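You operate a simulated robot arm through the tools that you are given. There is no shell and no other tool.

The job below is to be done with a simulated robot arm. You get a single attempt, and the scene is never put back.

## Task
Get ready to hem the blue shorts at 15 cm.
Fine: hem gauge on 15 cm, the shorts along the counter's edge with one end up to the red stop, the matching spool on the shoe mat. Set down upright: what you pick out.

Only the result counts: the job must be done as asked and must still hold three seconds after the hand-in. Knocking over, shifting, dropping, spilling or breaking anything else fails it.

## Robot
A 6-joint arm with a two-finger gripper, fixed in place. Base frame: the origin is at the foot of the arm, x ahead of it, y to its left, z up. Lengths are in mm, angles in degrees, forces in N, time in s.
With the tool pointing down near the work surface it reaches from about 380 to 860 mm from the base axis. Its first joint turns from -166.0 to 166.0 degrees. Payload 2.45 kg.
The TCP is the grasp point between the finger pads, 20 mm short of the fingertips. In the tool frame z runs along the fingers and y along their closing line. Largest opening 140 mm; the body of the gripper starts 168 mm behind the TCP.
Orientation is that of the tool frame in the base frame, as a unit quaternion [w, x, y, z]. With the fingers straight down and closing along the base's y, the tool's x points along the base's -x, its y along +y and its z along -z.

## Interface
- The arm moves only by the tool servo_tool. Its argument "rows" is one flat list of numbers, 7 for each row, row after row: the closure, from 0 (fully open) to 1 (shut), then the shift along the base's x, y, z in mm, then the turn, a rotation vector about the base's x, y, z in degrees. In form: [gripper, x, y, z, rx, ry, rz, gripper, x, y, z, rx, ry, rz, ...]. A call has 1 to 20 rows; each row shifts and turns the commanded pose from where the row before left it. Rows are played at 5 a second. More than 50 mm and 8.6 degrees between two rows, or a gripper value outside its range, and nothing of the call is played. Where a pose cannot be reached the arm comes as near as it can. A force on the tool above 70 N (or 10 N above the force at the start of the call, whichever is more), or a blocked arm, ends the call early, and 0.2 s more pass. The fingers move at their own pace (about 45 mm/s each) and stop on an object; they squeeze with about 25 N. The grip force told is the motor's: it shows also when the fingers shut on nothing. Time passes only in rows, and 0.2 s behind the last, so rows that do not move let the fingers close. It gives the time, the measured TCP pose, the force on the tool (base axes), the opening and the grip force at its end, in the units of the frame above (readings bear some noise), with the torque about the TCP (base axes, N m) and any sound that the robot's microphone picked up, and new pictures: "show" is both (left out), scene, wrist or none.
- Cameras (640 x 400 px; columns grow to the right, rows downward): "scene" is fixed at [402.2, -656.1, 1621.7]; the picture's right is [0.97, 0.22, 0.00], its down [0.22, -0.95, -0.22] and it looks along [-0.05, 0.22, -0.98] (base axes); focal length 340 px, centre (320, 200). "wrist" rides on the gripper at [78, 11, -209] in the tool frame; the picture's right is [-0.14, 0.99, 0.00], its down [-0.92, -0.13, -0.37] and it looks along [-0.36, -0.05, 0.93] (tool axes); focal length 280 px, centre (320, 200).
- slide_trunk(by): slides the trunk up (or, below 0, down) by that many mm; the arm rides with it, the base frame stays. It gives what a move gives, with no picture.
- locate(camera, pixels): for up to 12 pixels [column, row] of the newest picture of that camera ("zoom" is the newest enlarged one), the place [x, y, z] in the base frame of the surface seen there, good to about 2 mm, but the place of the scene camera against the robot may be out by one fixed shift of up to 12 mm in any direction. The clock stands still meanwhile.
- zoom(camera, box): a new picture of the part [left, top, right, bottom] of that camera's present view, enlarged. The clock stands still meanwhile.
- sign_off(): hands the job in; it is judged then, once.

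Leave the gripper open and the arm clear of the work at the hand-in unless told otherwise.

The tools are called as name(argument=value, ...) on one line, values as JSON. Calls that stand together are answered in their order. servo_tool: Moves the arm, as the interface text tells. Its arguments: {"type":"object","properties":{"rows":{"type":"array","items":{"type":"number"}},"show":{"type":"string","enum":["both","scene","wrist","none"]}},"required":["rows"]} The other tools are called the same way: slide_trunk (by) slides the trunk up or down; locate (camera, pixels) gives the place of the surface under pixels of a picture; zoom (camera, box) takes an enlarged picture of a part of a camera's view; sign_off () hands the job in.

At the start:

```text
t: 0.0
position: [275.8, -388.0, 1149.3]
ee_rot: [0.0, 0.0, 1.0, 0.0]
contact_force: [-1.1, 1.4, 0.6]
torque: [0.01, -0.02, 0.0]
grip_width: 139.9
grip_force: 0.0
trunk travel left (down, up): [-175.0, 55.0]
```

scene: 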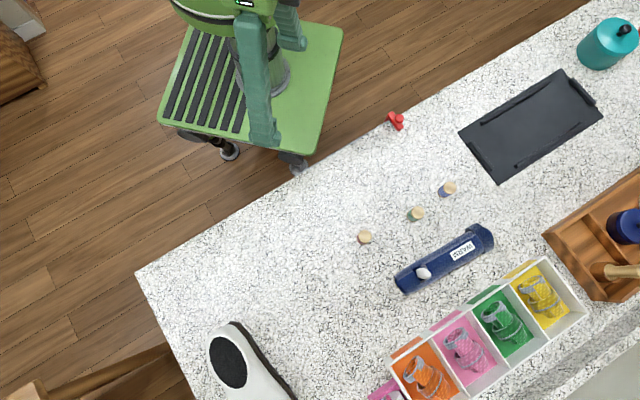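
wrist: 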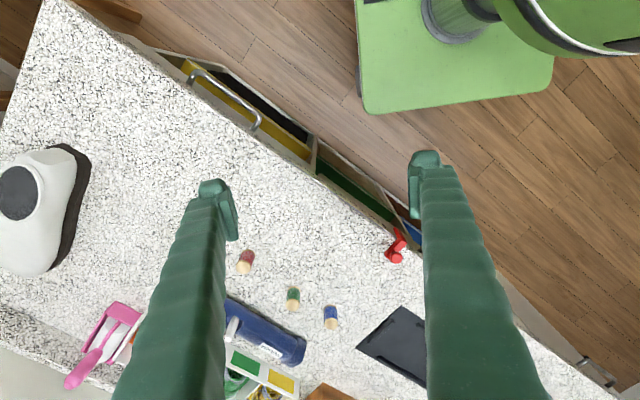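

I'll start by looking closely at the scene, since I can't yet tell what all the objects are. I'm enlarging several parts of both camera views.

zoom(camera="scene", box=[340, 160, 600, 400])

zoom(camera="scene", box=[440, 0, 640, 200])

zoom(camera="scene", box=[130, 240, 330, 400])

zoom(camera="scene", box=[340, 90, 480, 260])

zoom(camera="wrist", box=[100, 20, 420, 260])

zoom(camera="wrist", box=[200, 220, 440, 400])

```text
1.67 times, centred on (470, 280) of scene
```

zoom: 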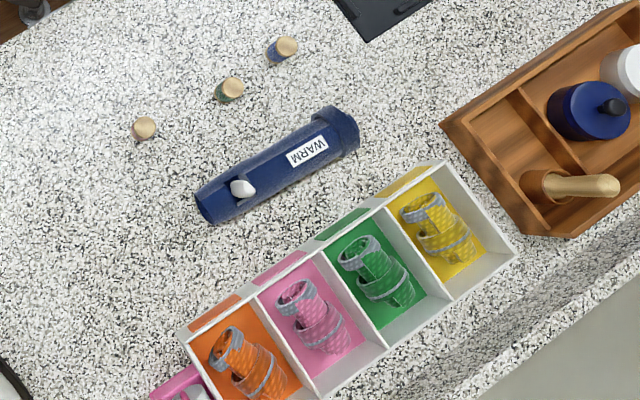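

```text
2.00 times, centred on (540, 100) of scene
```

zoom: 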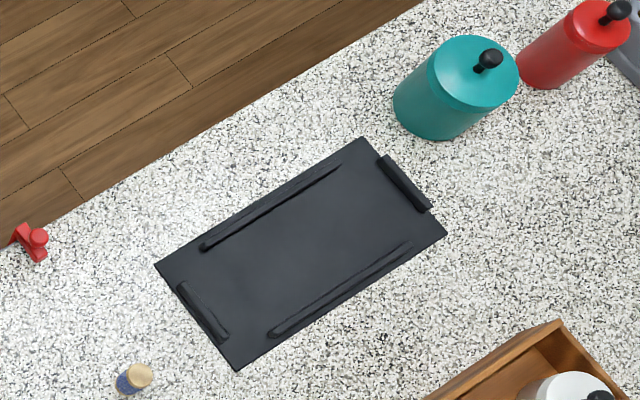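

```text
2.50 times, centred on (230, 320) of scene
```

zoom: 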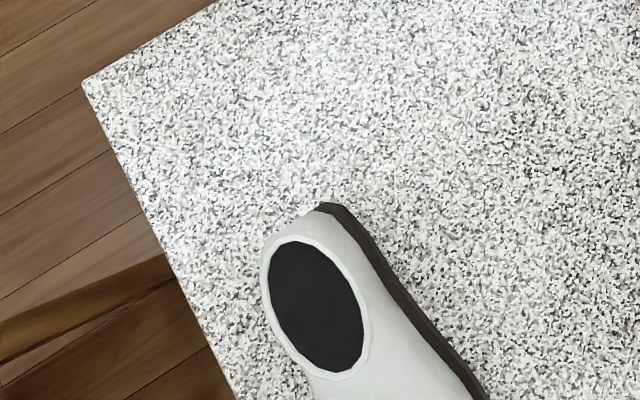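

```text
2.35 times, centred on (410, 175) of scene
```

zoom: 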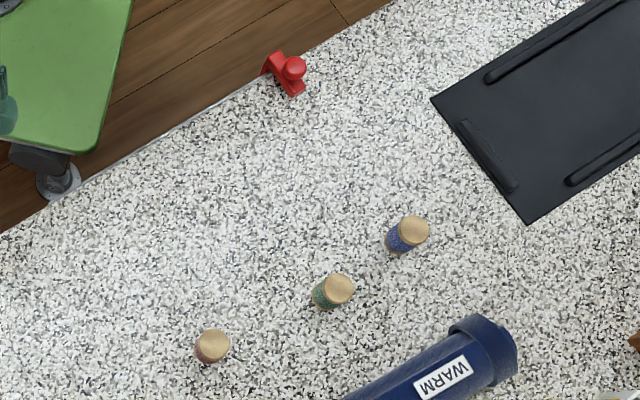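

```text
1.67 times, centred on (260, 140) of wrist
```

zoom: 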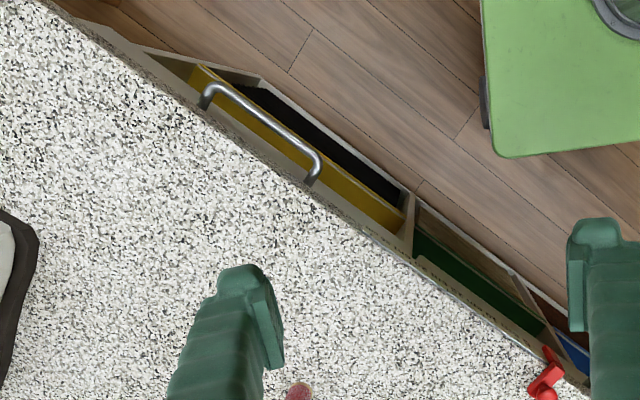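

```text
2.22 times, centred on (320, 310) of wrist
```

zoom: 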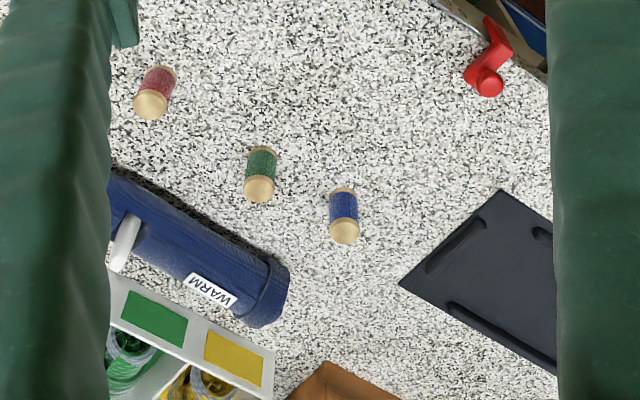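

The spools are red, green and blue. The black tray is probably the shoe mat, and there's a red stop on the edge. I haven't found the hem gauge or the shorts yet. Next I'll get 3D positions of the main things.

locate(camera="scene", pixels=[[137, 272], [300, 177], [397, 120], [364, 236], [416, 213], [449, 187], [425, 272], [480, 235], [530, 125], [500, 180], [230, 360], [300, 90]])

locate(camera="wrist", pixels=[[245, 262], [293, 300], [330, 318], [397, 248], [220, 95], [270, 120], [305, 155], [355, 190], [410, 235], [30, 190], [110, 340], [400, 340]])

zoom(camera="wrist", box=[0, 120, 240, 400])

zoom(camera="wrist", box=[290, 130, 440, 260])

zoom(camera="scene", box=[540, 0, 640, 120])

zoom(camera="scene", box=[0, 0, 340, 200])

```text
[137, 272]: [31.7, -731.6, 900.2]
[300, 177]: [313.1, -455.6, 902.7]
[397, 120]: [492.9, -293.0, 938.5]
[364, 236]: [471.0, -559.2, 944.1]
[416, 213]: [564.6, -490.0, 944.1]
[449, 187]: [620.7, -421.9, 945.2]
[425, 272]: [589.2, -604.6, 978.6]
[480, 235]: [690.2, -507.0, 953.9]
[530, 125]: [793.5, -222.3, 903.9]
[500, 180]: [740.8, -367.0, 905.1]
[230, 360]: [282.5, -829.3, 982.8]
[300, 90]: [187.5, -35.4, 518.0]
```

```text
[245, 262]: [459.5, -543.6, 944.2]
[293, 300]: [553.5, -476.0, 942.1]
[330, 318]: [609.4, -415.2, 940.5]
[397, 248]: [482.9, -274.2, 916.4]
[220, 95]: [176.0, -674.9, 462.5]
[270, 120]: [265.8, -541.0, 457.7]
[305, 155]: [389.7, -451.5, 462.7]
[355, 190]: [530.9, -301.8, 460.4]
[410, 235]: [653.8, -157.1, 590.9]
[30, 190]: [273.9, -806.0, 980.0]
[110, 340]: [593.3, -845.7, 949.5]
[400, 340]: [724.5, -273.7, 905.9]
```

```text
1.43 times, centred on (120, 260) of wrist
```

zoom: 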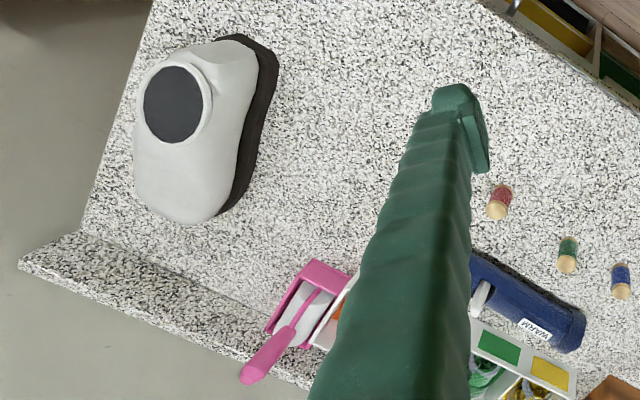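

```text
3.08 times, centred on (365, 195) of wrist
```

zoom: 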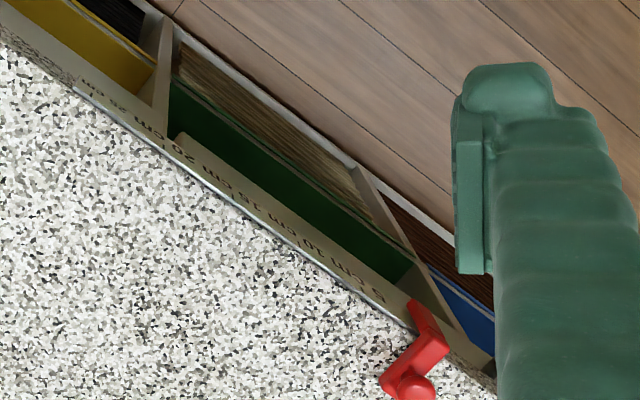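

```text
3.33 times, centred on (590, 60) of scene
```

zoom: 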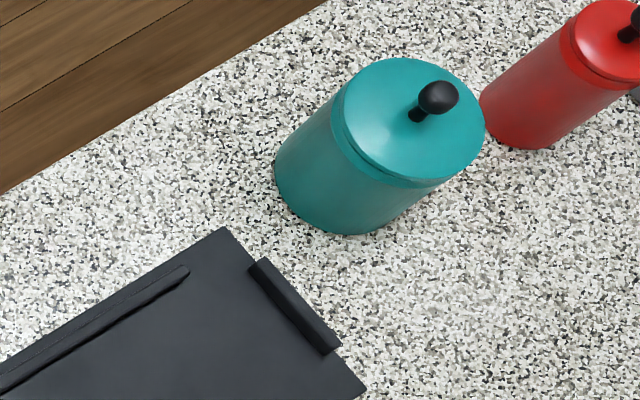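

```text
1.88 times, centred on (170, 100) of scene
```

zoom: 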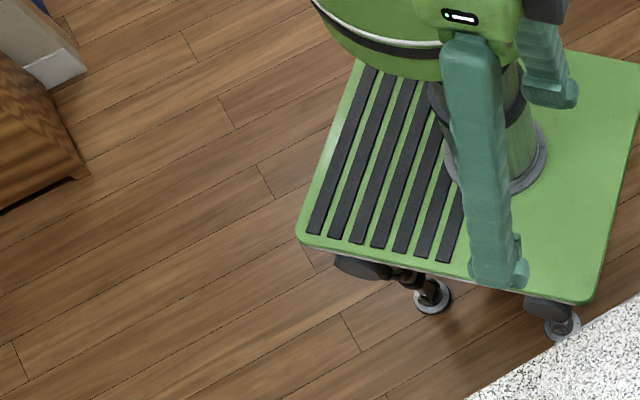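

The red slider sits on a ruler along the counter's front edge, with marks from 5 to 25 cm, so that looks like the hem gauge. There are also coloured cubbies or drawers below the counter. I'll enlarge these and measure them.

zoom(camera="wrist", box=[380, 200, 440, 270])

zoom(camera="wrist", box=[290, 140, 380, 220])

zoom(camera="wrist", box=[120, 30, 330, 160])

locate(camera="wrist", pixels=[[190, 80], [258, 122], [215, 75], [250, 95], [310, 145], [325, 150], [340, 165], [345, 195], [375, 185], [250, 150], [385, 235], [500, 180]])

zoom(camera="scene", box=[370, 100, 420, 140])

zoom(camera="scene", box=[380, 210, 510, 310])

```text
5.71 times, centred on (410, 235) of wrist
```

zoom: 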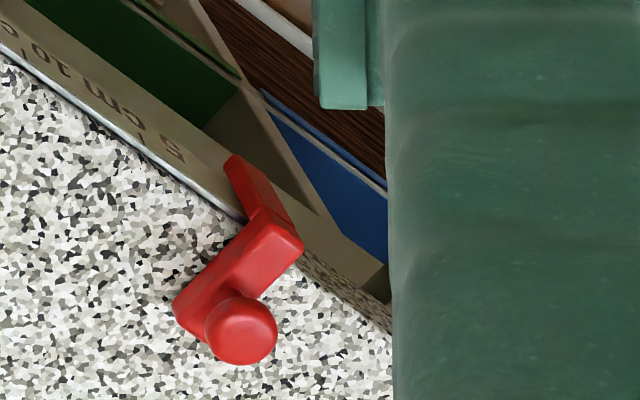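

```text
5.00 times, centred on (335, 180) of wrist
```

zoom: 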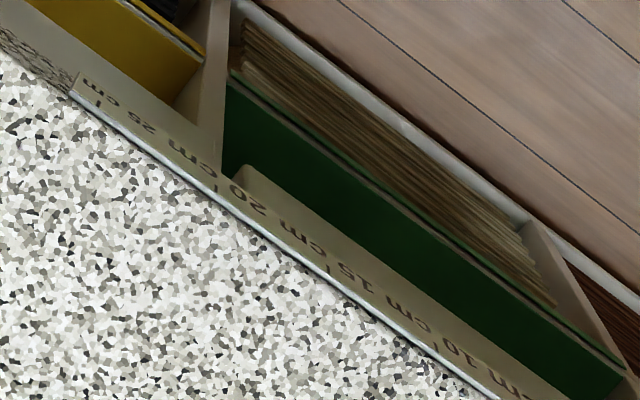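

```text
3.05 times, centred on (225, 95) of wrist
```

zoom: 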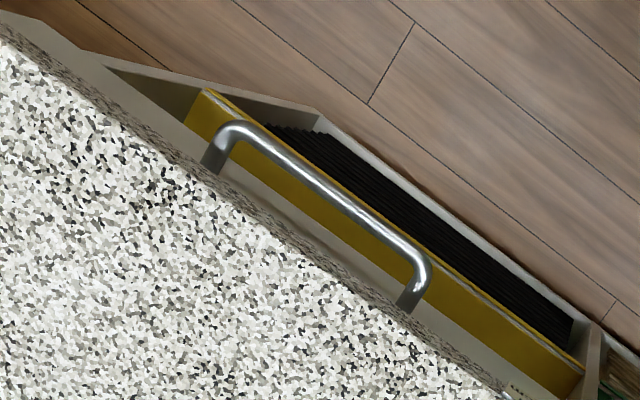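

```text
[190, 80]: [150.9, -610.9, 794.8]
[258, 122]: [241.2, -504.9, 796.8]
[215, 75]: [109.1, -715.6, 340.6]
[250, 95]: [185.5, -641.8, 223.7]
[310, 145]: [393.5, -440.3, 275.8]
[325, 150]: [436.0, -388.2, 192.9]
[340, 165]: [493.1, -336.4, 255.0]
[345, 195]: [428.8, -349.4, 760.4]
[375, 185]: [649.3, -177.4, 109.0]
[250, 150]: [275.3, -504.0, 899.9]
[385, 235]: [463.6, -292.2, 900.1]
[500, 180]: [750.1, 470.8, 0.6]
```

```text
10.00 times, centred on (395, 120) of scene
```

zoom: 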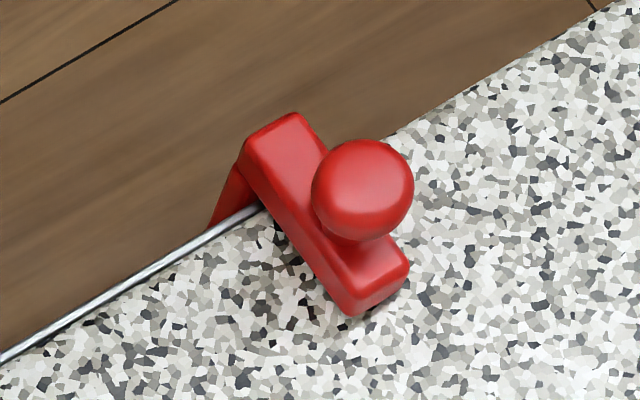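

```text
4.00 times, centred on (445, 260) of scene
```

zoom: 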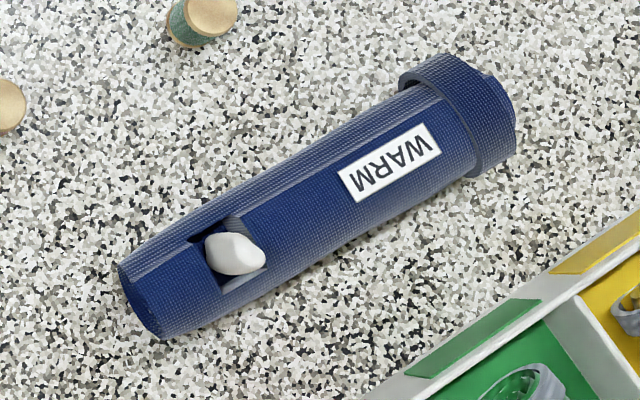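

The blue item has a woven texture, a WARM tag and a white lump. I can't tell yet whether it's the rolled shorts. I'll look closer at the bins and at the other items in the scene.

zoom(camera="scene", box=[380, 310, 480, 400])

zoom(camera="scene", box=[470, 260, 590, 360])

zoom(camera="scene", box=[540, 170, 640, 310])

zoom(camera="wrist", box=[220, 280, 320, 400])

zoom(camera="wrist", box=[50, 290, 170, 400])

zoom(camera="scene", box=[0, 300, 200, 400])

```text
4.44 times, centred on (430, 355) of scene
```

zoom: 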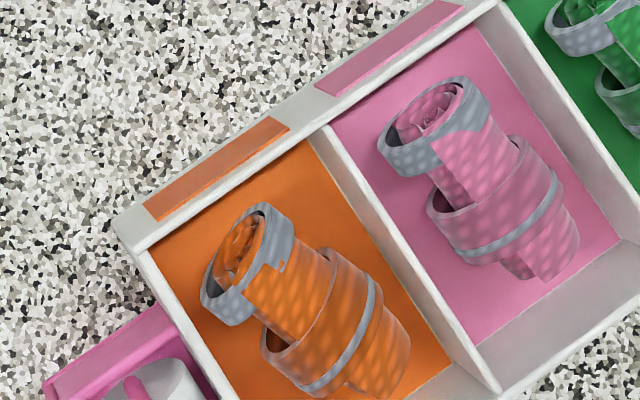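

```text
4.00 times, centred on (530, 310) of scene
```

zoom: 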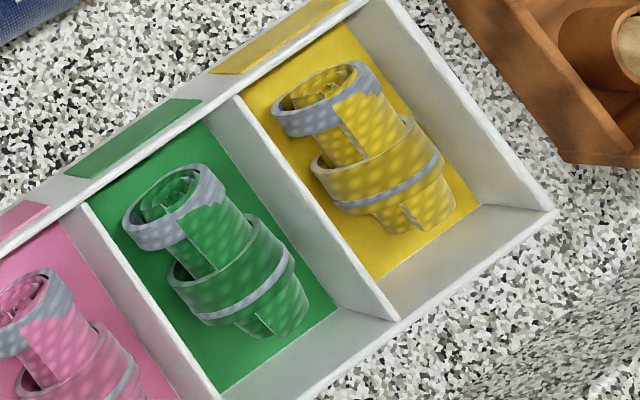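

```text
2.86 times, centred on (590, 240) of scene
```

zoom: 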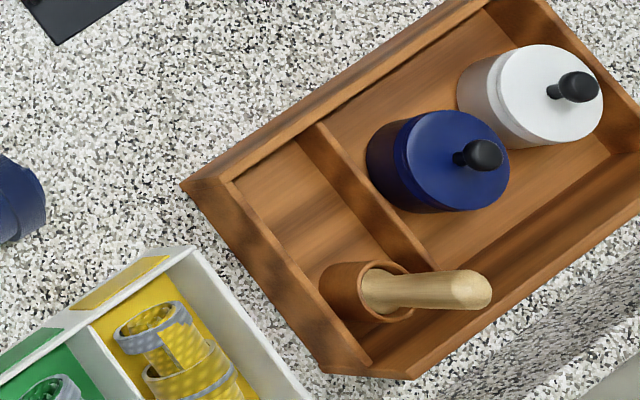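

```text
3.33 times, centred on (270, 340) of wrist
```

zoom: 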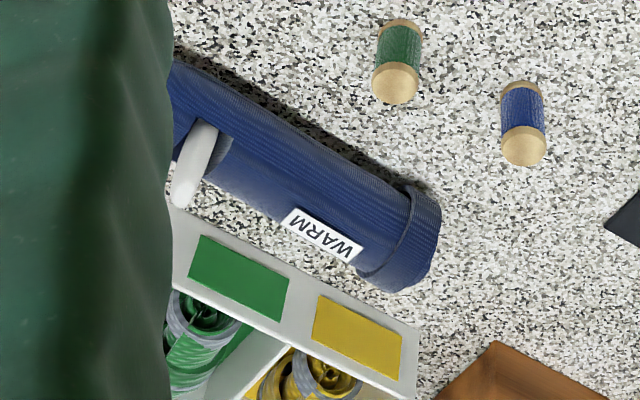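

```text
3.64 times, centred on (110, 345) of wrist
```

zoom: 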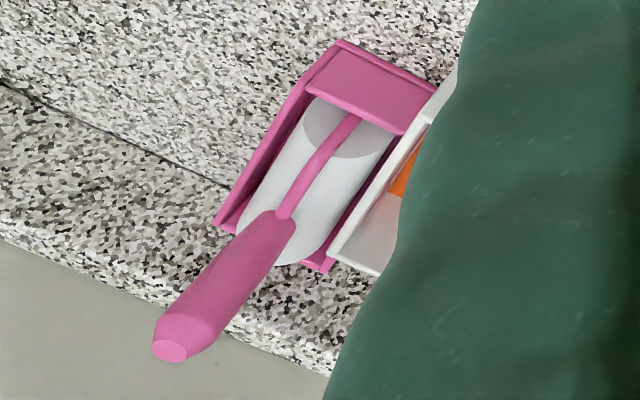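

```text
3.20 times, centred on (100, 350) of scene
```

zoom: 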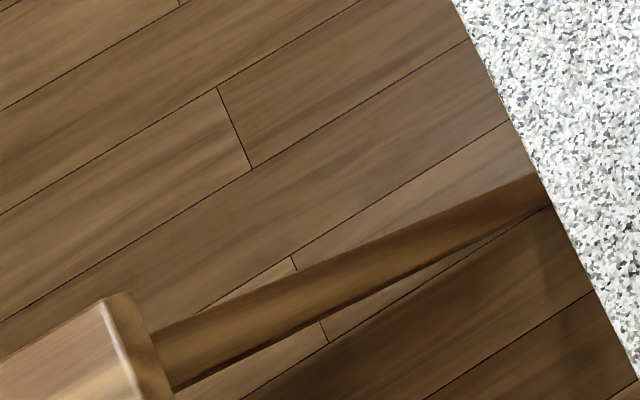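

The bins hold rolled bundles. They could be other garments, with the blue one lying out on the counter. I'll move the wrist camera over the blue item at a safe height (tips about 230 mm above the counter) to see it properly.

servo_tool(rows=[0, 40, -22, 0, 0, 0, 0, 0, 40, -22, 0, 0, 0, 0, 0, 40, -22, 0, 0, 0, 0, 0, 40, -22, 0, 0, 0, 0, 0, 40, -22, 0, 0, 0, 0, 0, 40, -22, 0, 0, 0, 0, 0, 20, -10, 0, 0, 0, 0], show="both")

```text
t: 1.6
position: [535.1, -531.4, 1150.9]
ee_rot: [0.0, 0.0, 1.0, 0.0]
contact_force: [-0.5, 0.9, -0.5]
torque: [-0.03, 0.02, 0.0]
grip_width: 140.1
grip_force: 0.2
trunk travel left (down, up): [-175.0, 55.0]
```

scene: 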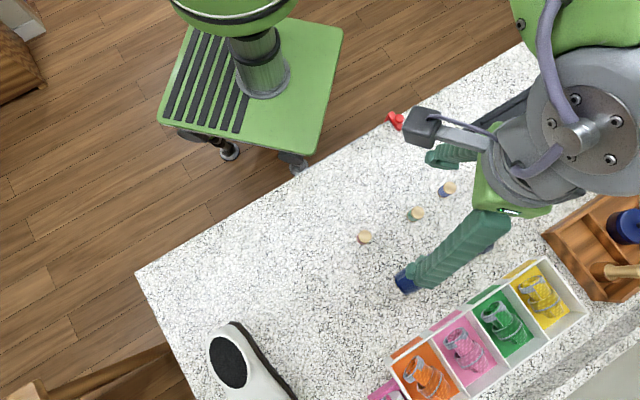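
wrist: 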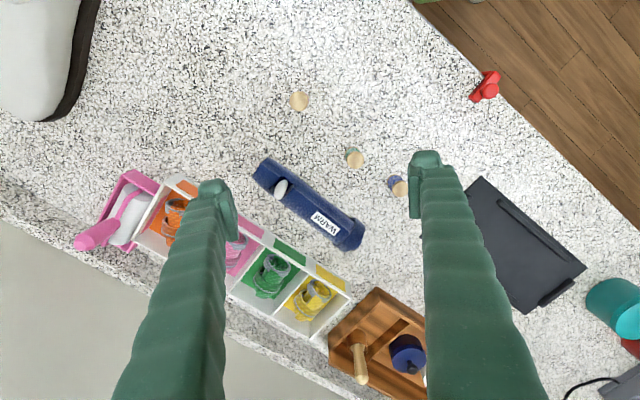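

I have a good view now. I'll enlarge the blue item at wrist (310, 205) and the bins at (270, 270).

zoom(camera="wrist", box=[240, 145, 380, 260])

zoom(camera="wrist", box=[220, 220, 360, 345])

zoom(camera="wrist", box=[460, 160, 640, 330])

zoom(camera="wrist", box=[270, 80, 420, 210])

zoom(camera="wrist", box=[450, 50, 530, 120])

zoom(camera="wrist", box=[60, 150, 260, 290])

locate(camera="wrist", pixels=[[300, 101], [356, 160], [400, 189], [262, 170], [350, 240], [318, 205], [280, 187], [480, 182], [585, 267], [532, 312], [490, 88], [498, 74]])

```text
3.48 times, centred on (310, 202) of wrist
```

zoom: 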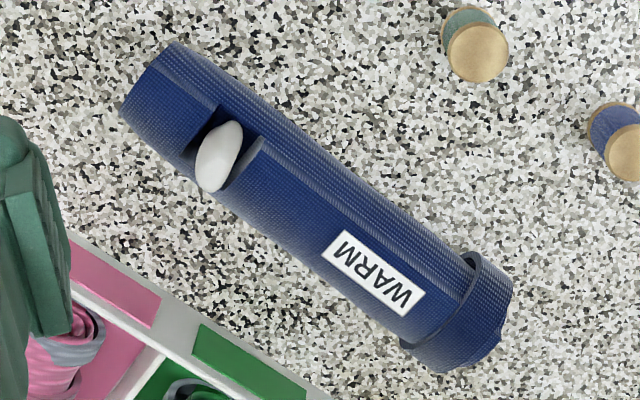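

```text
3.20 times, centred on (290, 282) of wrist
```

zoom: 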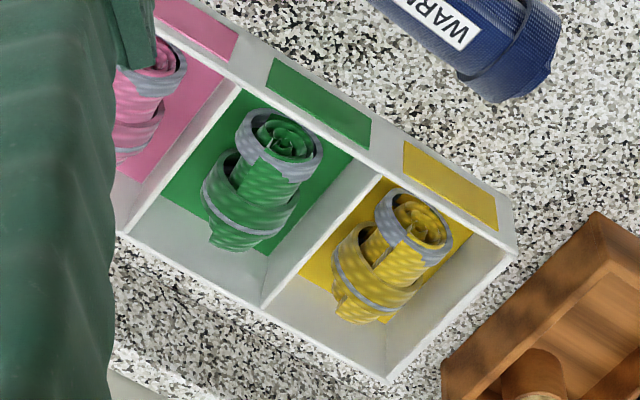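

```text
2.35 times, centred on (550, 245) of wrist
```

zoom: 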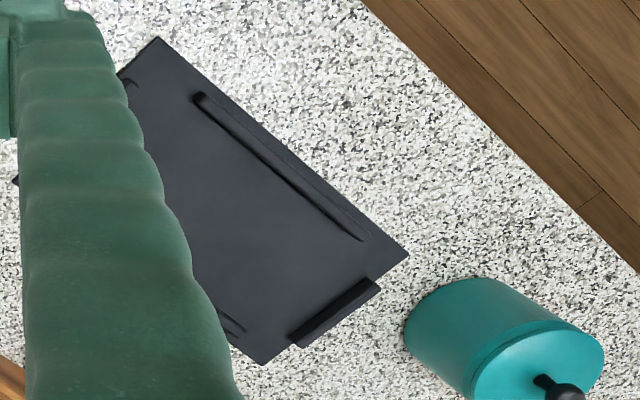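

```text
3.08 times, centred on (345, 145) of wrist
```

zoom: 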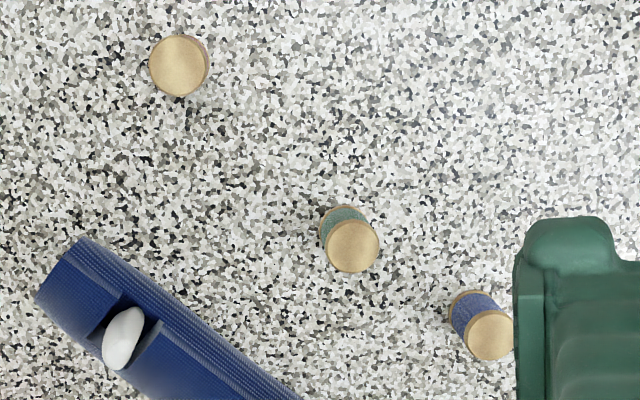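

```text
5.71 times, centred on (490, 85) of wrist
```

zoom: 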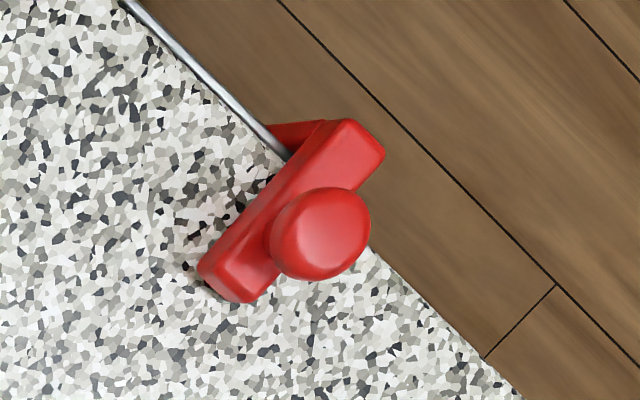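

```text
2.86 times, centred on (160, 220) of wrist
```

zoom: 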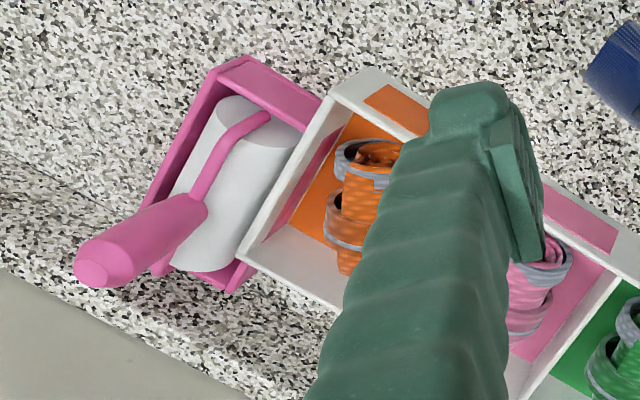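

```text
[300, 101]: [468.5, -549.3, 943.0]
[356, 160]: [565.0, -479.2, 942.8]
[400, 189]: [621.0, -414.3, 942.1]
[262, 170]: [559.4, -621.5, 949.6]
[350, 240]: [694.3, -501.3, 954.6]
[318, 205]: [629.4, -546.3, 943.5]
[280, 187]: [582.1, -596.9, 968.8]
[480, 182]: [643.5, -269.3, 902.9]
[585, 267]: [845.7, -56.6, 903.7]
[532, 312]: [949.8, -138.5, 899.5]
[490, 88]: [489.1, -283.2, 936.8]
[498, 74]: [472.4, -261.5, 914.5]
```

The blue item looks like a rolled, woven garment about 200 mm long and 52 mm high, with a white button and a care tag. Before settling on it I'll check the rest of the counter, starting with the right end.

servo_tool(rows=[0, 25, 40, 0, 0, 0, 0, 0, 25, 40, 0, 0, 0, 0, 0, 25, 40, 0, 0, 0, 0, 0, 25, 40, 0, 0, 0, 0, 0, 25, 40, 0, 0, 0, 0, 0, 25, 40, 0, 0, 0, 0, 0, 15, 40, 0, 0, 0, 0], show="both")

```text
t: 3.2
position: [699.7, -248.4, 1148.1]
ee_rot: [0.0, 0.0, 1.0, 0.0]
contact_force: [-0.4, 0.3, 0.3]
torque: [-0.04, 0.01, -0.02]
grip_width: 140.1
grip_force: 0.0
trunk travel left (down, up): [-175.0, 55.0]
```

scene: 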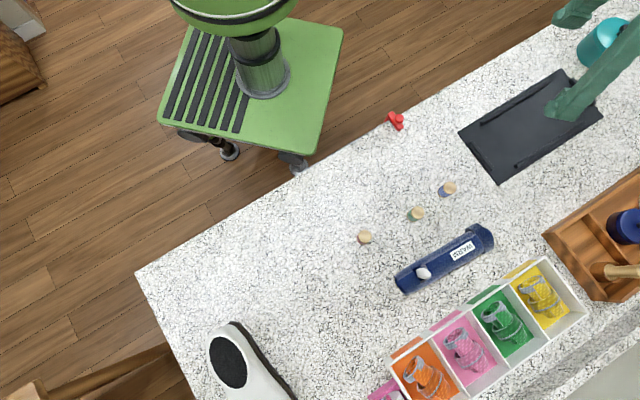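
wrist: 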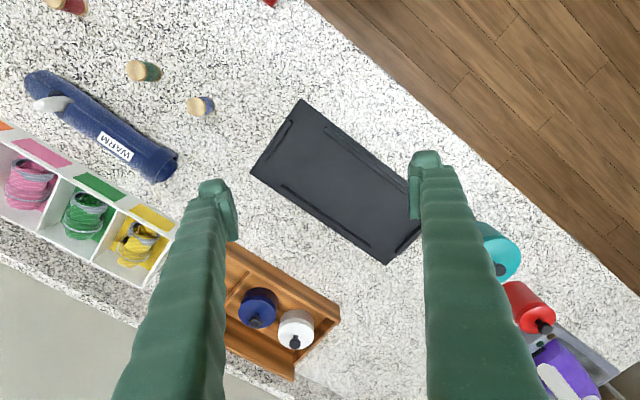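

There's a second tray with a purple item at wrist (570, 370). I'll zoom there, on the mat, and on the blue roll.

zoom(camera="wrist", box=[470, 210, 640, 400])

zoom(camera="wrist", box=[10, 50, 230, 200])

zoom(camera="wrist", box=[240, 90, 440, 280])

locate(camera="wrist", pixels=[[300, 100], [251, 172], [386, 264], [420, 228], [295, 120], [325, 180], [350, 205], [395, 165], [262, 165], [340, 230], [320, 130], [380, 250]])

```text
2.11 times, centred on (555, 305) of wrist
```

zoom: 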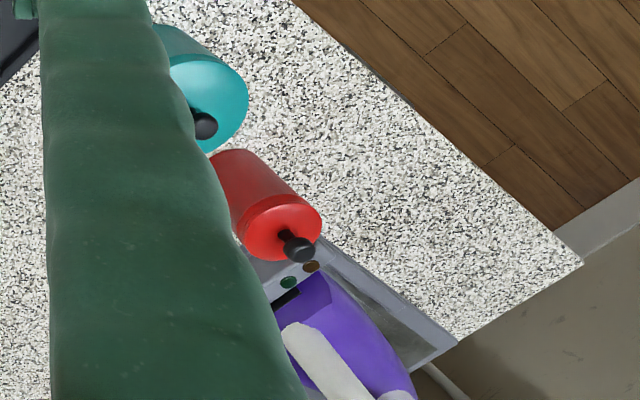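

```text
2.67 times, centred on (120, 125) of wrist
```

zoom: 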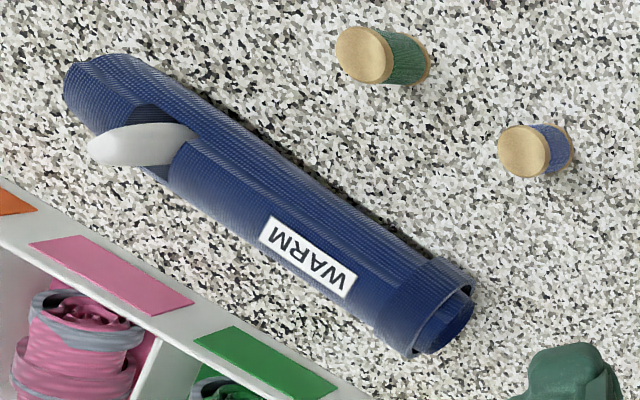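

```text
2.11 times, centred on (340, 185) of wrist
```

zoom: 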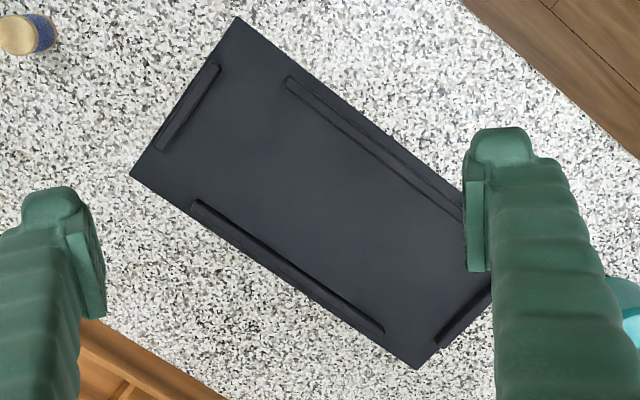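

```text
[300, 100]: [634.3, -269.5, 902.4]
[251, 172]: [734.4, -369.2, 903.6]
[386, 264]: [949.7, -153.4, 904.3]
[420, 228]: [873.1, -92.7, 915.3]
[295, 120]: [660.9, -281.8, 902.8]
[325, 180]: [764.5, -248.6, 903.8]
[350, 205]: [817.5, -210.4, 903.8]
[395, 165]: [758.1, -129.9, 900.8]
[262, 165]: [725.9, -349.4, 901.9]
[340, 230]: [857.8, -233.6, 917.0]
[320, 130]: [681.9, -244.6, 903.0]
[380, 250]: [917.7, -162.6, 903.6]
```

The purple thing is on a separate appliance and isn't needed. The rolled blue garment with the care tag and button is the only candidate for the blue shorts, so I'm taking it as that. Next I need the ruler markings. I'll move the hand outside the counter's edge, yawed -46.4° so the wrist camera faces the ruler, staying well above everything.

servo_tool(rows=[0, -43.3, -2.2, 0, 0, 0, -5.155, 0, -43.3, -2.2, -14.75, 0, 0, -5.155, 0, -43.3, -2.2, -14.75, 0, 0, -5.155, 0, -43.3, -2.2, -14.75, 0, 0, -5.155, 0, -43.3, -2.2, -14.75, 0, 0, -5.155, 0, -43.3, -2.2, -14.75, 0, 0, -5.155, 0, -43.3, -2.2, -14.75, 0, 0, -5.155, 0, -43.3, -2.2, -14.75, 0, 0, -5.155, 0, -43.3, -2.2, -14.75, 0, 0, -5.155], show="both")

```text
t: 5.2
position: [311.0, -270.7, 1030.4]
ee_rot: [0.0, 0.394, 0.919, 0.0]
contact_force: [-0.2, 0.1, -0.2]
torque: [0.03, -0.02, -0.01]
grip_width: 140.0
grip_force: 0.1
trunk travel left (down, up): [-175.0, 55.0]
```

scene: 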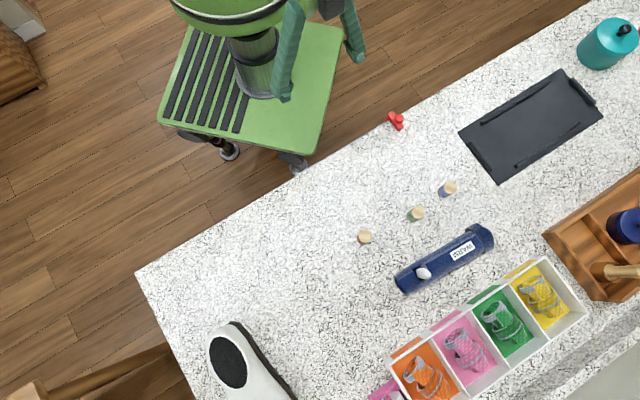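
wrist: 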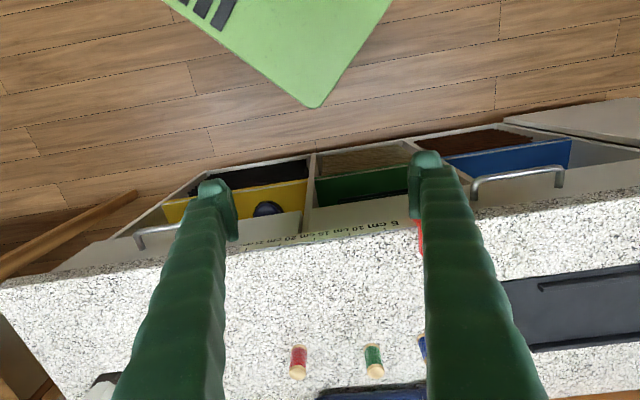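

The ruler now reads along row ~230: "5 cm 10 cm 15 cm 20 cm 25". I also see a dark blue object at (268, 208) near the yellow bay. I'll enlarge both.

zoom(camera="wrist", box=[235, 200, 435, 270])

zoom(camera="wrist", box=[235, 180, 310, 245])

zoom(camera="wrist", box=[330, 205, 440, 265])

zoom(camera="wrist", box=[100, 110, 340, 270])

locate(camera="wrist", pixels=[[268, 208], [345, 232], [345, 245], [290, 248], [395, 236], [240, 255], [250, 195], [360, 182]])

```text
3.20 times, centred on (335, 235) of wrist
```

zoom: 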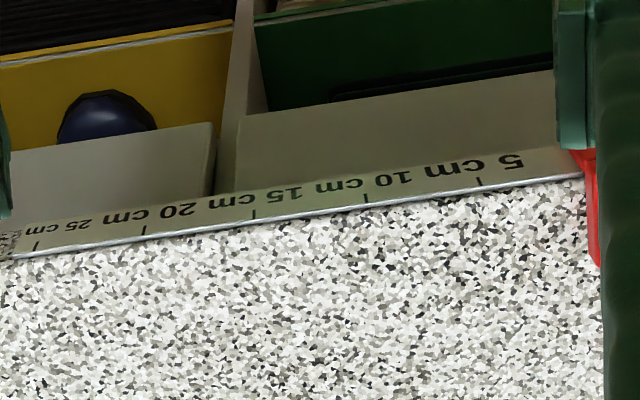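

```text
6.15 times, centred on (272, 212) of wrist
```

zoom: 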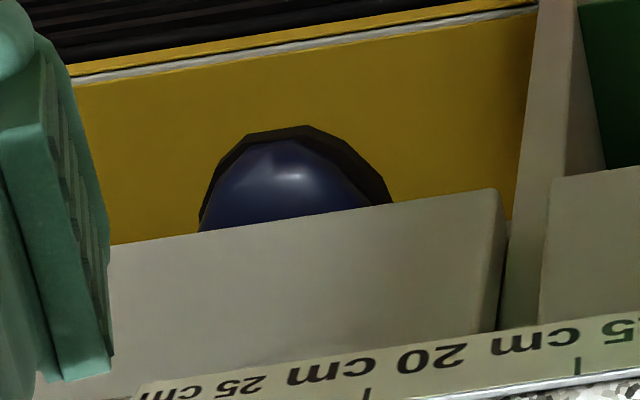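

```text
5.82 times, centred on (385, 235) of wrist
```

zoom: 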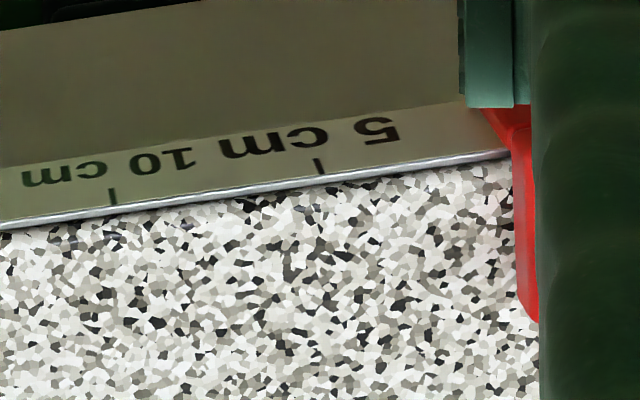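

```text
2.50 times, centred on (220, 190) of wrist
```

zoom: 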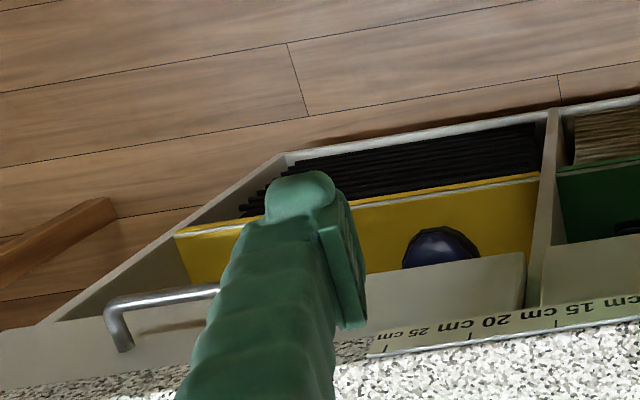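

```text
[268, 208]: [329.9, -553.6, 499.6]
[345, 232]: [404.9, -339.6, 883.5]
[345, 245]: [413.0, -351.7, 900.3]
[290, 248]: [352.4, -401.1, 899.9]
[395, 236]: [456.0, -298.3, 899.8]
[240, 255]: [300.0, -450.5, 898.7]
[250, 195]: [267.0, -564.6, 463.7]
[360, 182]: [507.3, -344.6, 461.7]
```

Each tick sits at the centre of its label. The 15 cm tick is at zoom (253, 213), which is wrist (314, 239). I'll take an even larger view of the ruler and locate all the ticks so I can fit a line through them.

zoom(camera="wrist", box=[236, 215, 396, 265])

```text
4.00 times, centred on (316, 240) of wrist
```

zoom: 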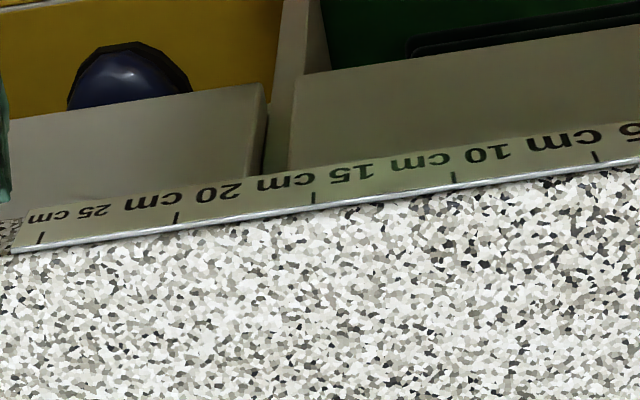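

The ticks are at zoom (595, 157) for 5, (453, 178) for 10, (313, 197) for 15, (177, 217) for 20 and (41, 237) for 25. I'll locate them, plus points on the rail line.

locate(camera="zoom", pixels=[[595, 157], [453, 178], [313, 197], [177, 217], [41, 237], [600, 168], [460, 186], [320, 207], [180, 227], [60, 246], [320, 212], [460, 192]])

```text
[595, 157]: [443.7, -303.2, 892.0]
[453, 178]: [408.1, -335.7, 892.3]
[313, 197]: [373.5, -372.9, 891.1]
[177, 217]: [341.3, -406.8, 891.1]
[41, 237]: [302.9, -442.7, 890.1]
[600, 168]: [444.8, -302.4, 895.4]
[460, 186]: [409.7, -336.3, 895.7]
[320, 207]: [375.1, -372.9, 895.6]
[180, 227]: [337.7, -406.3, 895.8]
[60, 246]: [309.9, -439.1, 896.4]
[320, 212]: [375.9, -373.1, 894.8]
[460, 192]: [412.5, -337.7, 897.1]
```

A fit puts the 15 cm tick at (373.9, -372.3) and the edge direction at 45.1°, so effectively 45°. Next I'll shift the hand along the edge to bring the red slider between the fingers and see its pointer.

servo_tool(rows=[0, 34, 34, 0, 0, 0, 0, 0, 34, 34, 0, 0, 0, 0.5, 0, 34, 34, 0, 0, 0, 0.9], show="wrist")

```text
t: 6.0
position: [413.6, -166.8, 1027.8]
ee_rot: [0.0, 0.383, 0.924, 0.0]
contact_force: [0.0, 0.3, -0.3]
torque: [-0.02, 0.02, 0.0]
grip_width: 139.9
grip_force: 0.1
trunk travel left (down, up): [-175.0, 55.0]
```

wrist: 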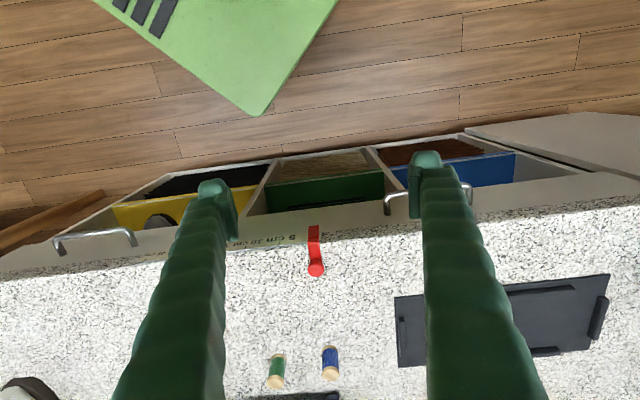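

The slider is now in view at (315, 255). I'll enlarge it.

zoom(camera="wrist", box=[275, 215, 355, 285])

zoom(camera="wrist", box=[240, 220, 340, 290])

```text
5.71 times, centred on (315, 250) of wrist
```

zoom: 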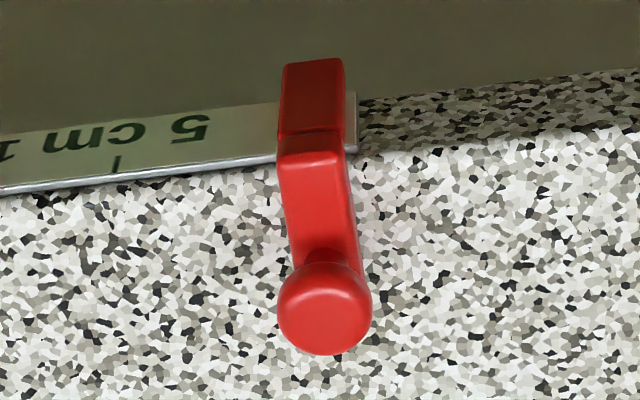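

```text
5.71 times, centred on (290, 255) of wrist
```

zoom: 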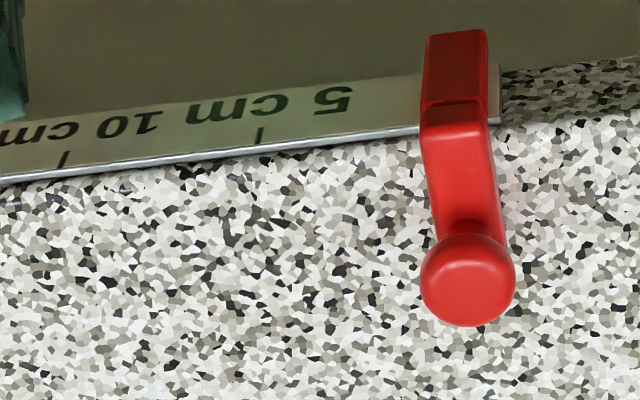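

The slider's centre appears to sit one tick spacing from the 5 cm tick, i.e. at 0. I'll measure its edges against the ticks in this zoom.

locate(camera="zoom", pixels=[[261, 135], [65, 159], [424, 100], [486, 97], [455, 98], [430, 60], [480, 55], [455, 150], [467, 270], [450, 215], [428, 160], [494, 160]])

```text
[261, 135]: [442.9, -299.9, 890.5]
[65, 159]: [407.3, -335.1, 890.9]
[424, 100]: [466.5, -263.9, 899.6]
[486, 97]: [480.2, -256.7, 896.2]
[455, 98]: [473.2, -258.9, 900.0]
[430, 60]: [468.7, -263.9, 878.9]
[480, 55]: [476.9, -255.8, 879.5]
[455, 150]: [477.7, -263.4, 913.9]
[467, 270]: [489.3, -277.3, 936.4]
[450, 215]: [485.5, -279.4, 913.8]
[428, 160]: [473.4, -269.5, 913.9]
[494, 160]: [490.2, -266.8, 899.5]
```

The slider's centre is at s = 150.6 along the edge, against an expected zero of 151.1, so it stands at 0 and must travel 150 mm toward (-0.707, -0.707). Its knob is about 21 mm wide at (490, -280), with its top at z 937. I'll move over the knob with the fingers partly closed and stop above it.

servo_tool(rows=[0.5, 25.6, -37.7, -9, 0, 0, 0, 0.5, 25.6, -37.7, -9, 0, 0, 0, 0.5, 25.6, -37.7, -10, 0, 0, 0, 0.5, 0, 0, 0, 0, 0, 0], show="both")

```text
t: 7.0
position: [490.6, -282.3, 1000.2]
ee_rot: [0.0, 0.383, 0.924, -0.001]
contact_force: [0.0, -0.8, 1.0]
torque: [0.0, 0.01, -0.03]
grip_width: 70.0
grip_force: 0.0
trunk travel left (down, up): [-175.0, 55.0]
```

scene: 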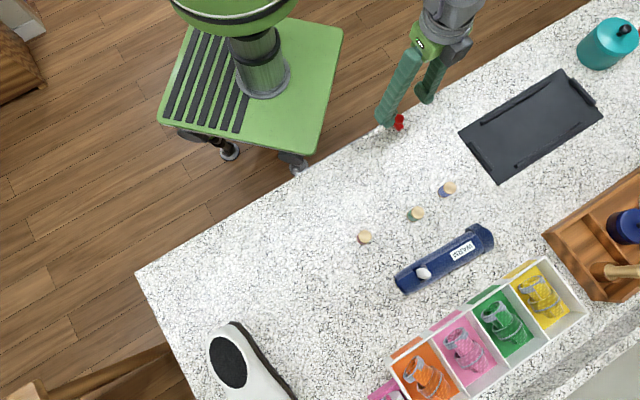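
wrist: 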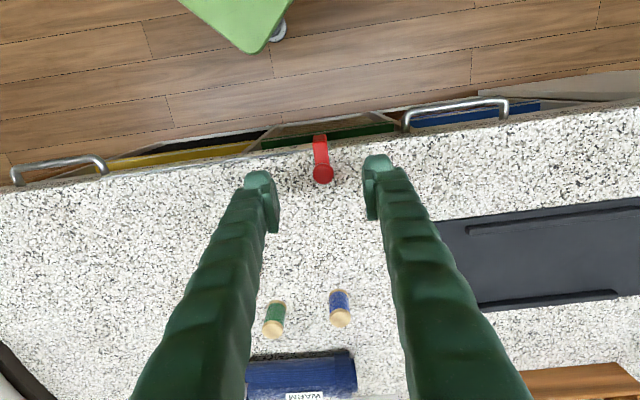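

A point 65 mm below the TCP should project at about (320, 172), and the knob is at (322, 173). I'll zoom to confirm before going down.

zoom(camera="wrist", box=[280, 120, 370, 200])

locate(camera="wrist", pixels=[[322, 173], [314, 173], [331, 173], [320, 150], [322, 185], [300, 175]])

```text
5.00 times, centred on (325, 160) of wrist
```

zoom: 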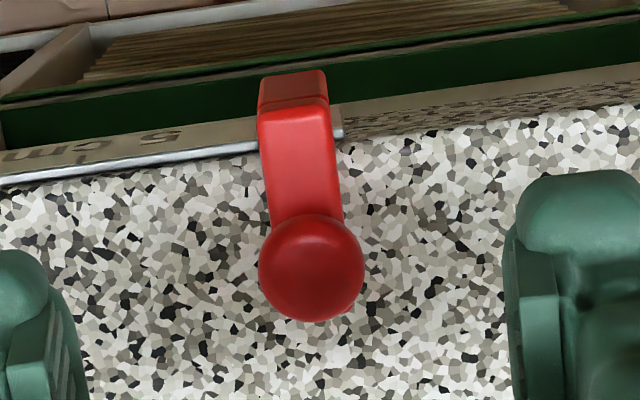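

```text
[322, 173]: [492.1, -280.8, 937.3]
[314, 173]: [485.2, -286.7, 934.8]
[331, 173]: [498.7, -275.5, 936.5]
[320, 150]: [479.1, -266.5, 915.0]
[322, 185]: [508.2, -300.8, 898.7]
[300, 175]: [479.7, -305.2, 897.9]
```

I'm aligned within 2 mm. I'll nudge 1.4 mm along the edge, go down 68 mm so the tips are about 13 mm above the counter, then close on the knob.

servo_tool(rows=[0.5, 1.4, 1.4, -20, 0, 0, 0, 0.5, 0, 0, -20, 0, 0, 0, 0.5, 0, 0, -16, 0, 0, 0, 0.5, 0, 0, -12, 0, 0, 0, 0.5, 0, 0, 0, 0, 0, 0], show="wrist")

```text
t: 8.2
position: [490.8, -279.8, 934.0]
ee_rot: [-0.001, 0.383, 0.924, 0.0]
contact_force: [-0.6, 0.6, -0.9]
torque: [0.01, -0.02, 0.0]
grip_width: 70.4
grip_force: 0.1
trunk travel left (down, up): [-175.0, 55.0]
```

wrist: 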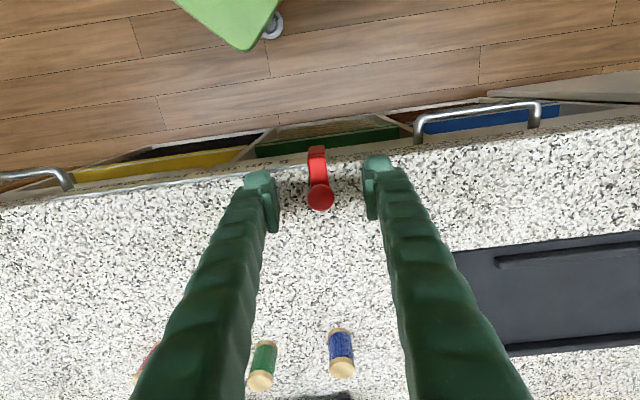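

The knob is at (320, 197), right at the TCP's projected spot (320, 195). I'll close on it now.

servo_tool(rows=[0.7, 0, 0, 0, 0, 0, 0, 0.8, 0, 0, 0, 0, 0, 0, 0.9, 0, 0, 0, 0, 0, 0, 1, 0, 0, 0, 0, 0, 0, 1, 0, 0, 0, 0, 0, 0], show="wrist")

```text
t: 9.4
position: [490.7, -279.7, 934.2]
ee_rot: [0.0, 0.382, 0.924, 0.0]
contact_force: [-0.1, 0.5, -0.7]
torque: [0.0, 0.04, -0.01]
grip_width: 17.2
grip_force: 38.3
trunk travel left (down, up): [-175.0, 55.0]
```

wrist: 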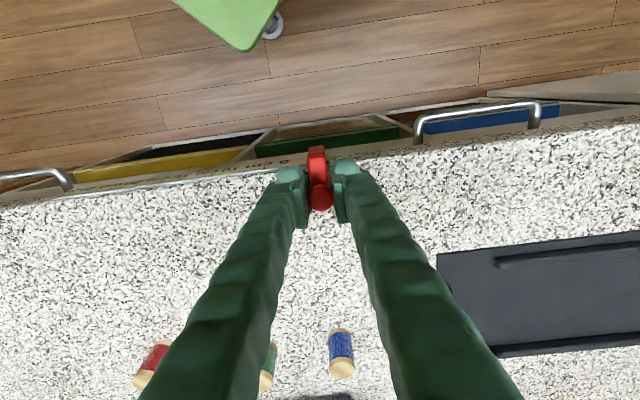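

It's gripped at a 17 mm opening with 38 N. I'll drag it along the edge toward (-0.707, -0.707), doing 30 mm first to check the forces.

servo_tool(rows=[1, -3.5355, -3.5355, 0, 0, 0, 0, 1, -7.071, -7.071, 0, 0, 0, 0, 1, -7.071, -7.071, 0, 0, 0, 0, 1, -3.5355, -3.5355, 0, 0, 0, 0], show="wrist")

```text
t: 10.4
position: [470.2, -300.1, 933.1]
ee_rot: [-0.001, 0.382, 0.924, 0.0]
contact_force: [0.2, 0.4, -9.3]
torque: [-0.19, -0.23, -0.03]
grip_width: 17.1
grip_force: 42.7
trunk travel left (down, up): [-175.0, 55.0]
```

wrist: 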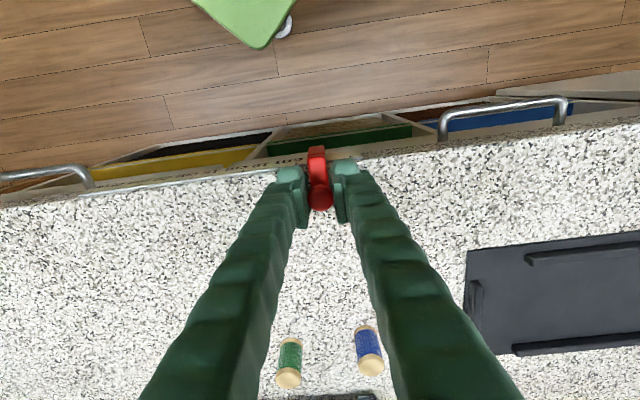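

The slider follows and the forces are small. I'll continue the remaining 120 mm.

servo_tool(rows=[1, -7.071, -7.071, 0, 0, 0, 0, 1, -7.071, -7.071, 0, 0, 0, 0, 1, -7.071, -7.071, 0, 0, 0, 0, 1, -7.071, -7.071, 0, 0, 0, 0, 1, -7.071, -7.071, 0, 0, 0, 0, 1, -7.071, -7.071, 0, 0, 0, 0], show="wrist")

```text
t: 11.8
position: [425.8, -342.9, 934.0]
ee_rot: [0.0, 0.382, 0.924, 0.0]
contact_force: [-1.4, -0.4, -7.1]
torque: [-0.01, -0.19, -0.06]
grip_width: 17.1
grip_force: 42.3
trunk travel left (down, up): [-175.0, 55.0]
```

wrist: 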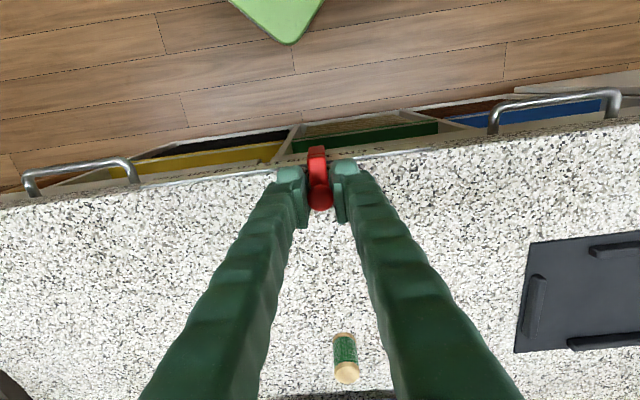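

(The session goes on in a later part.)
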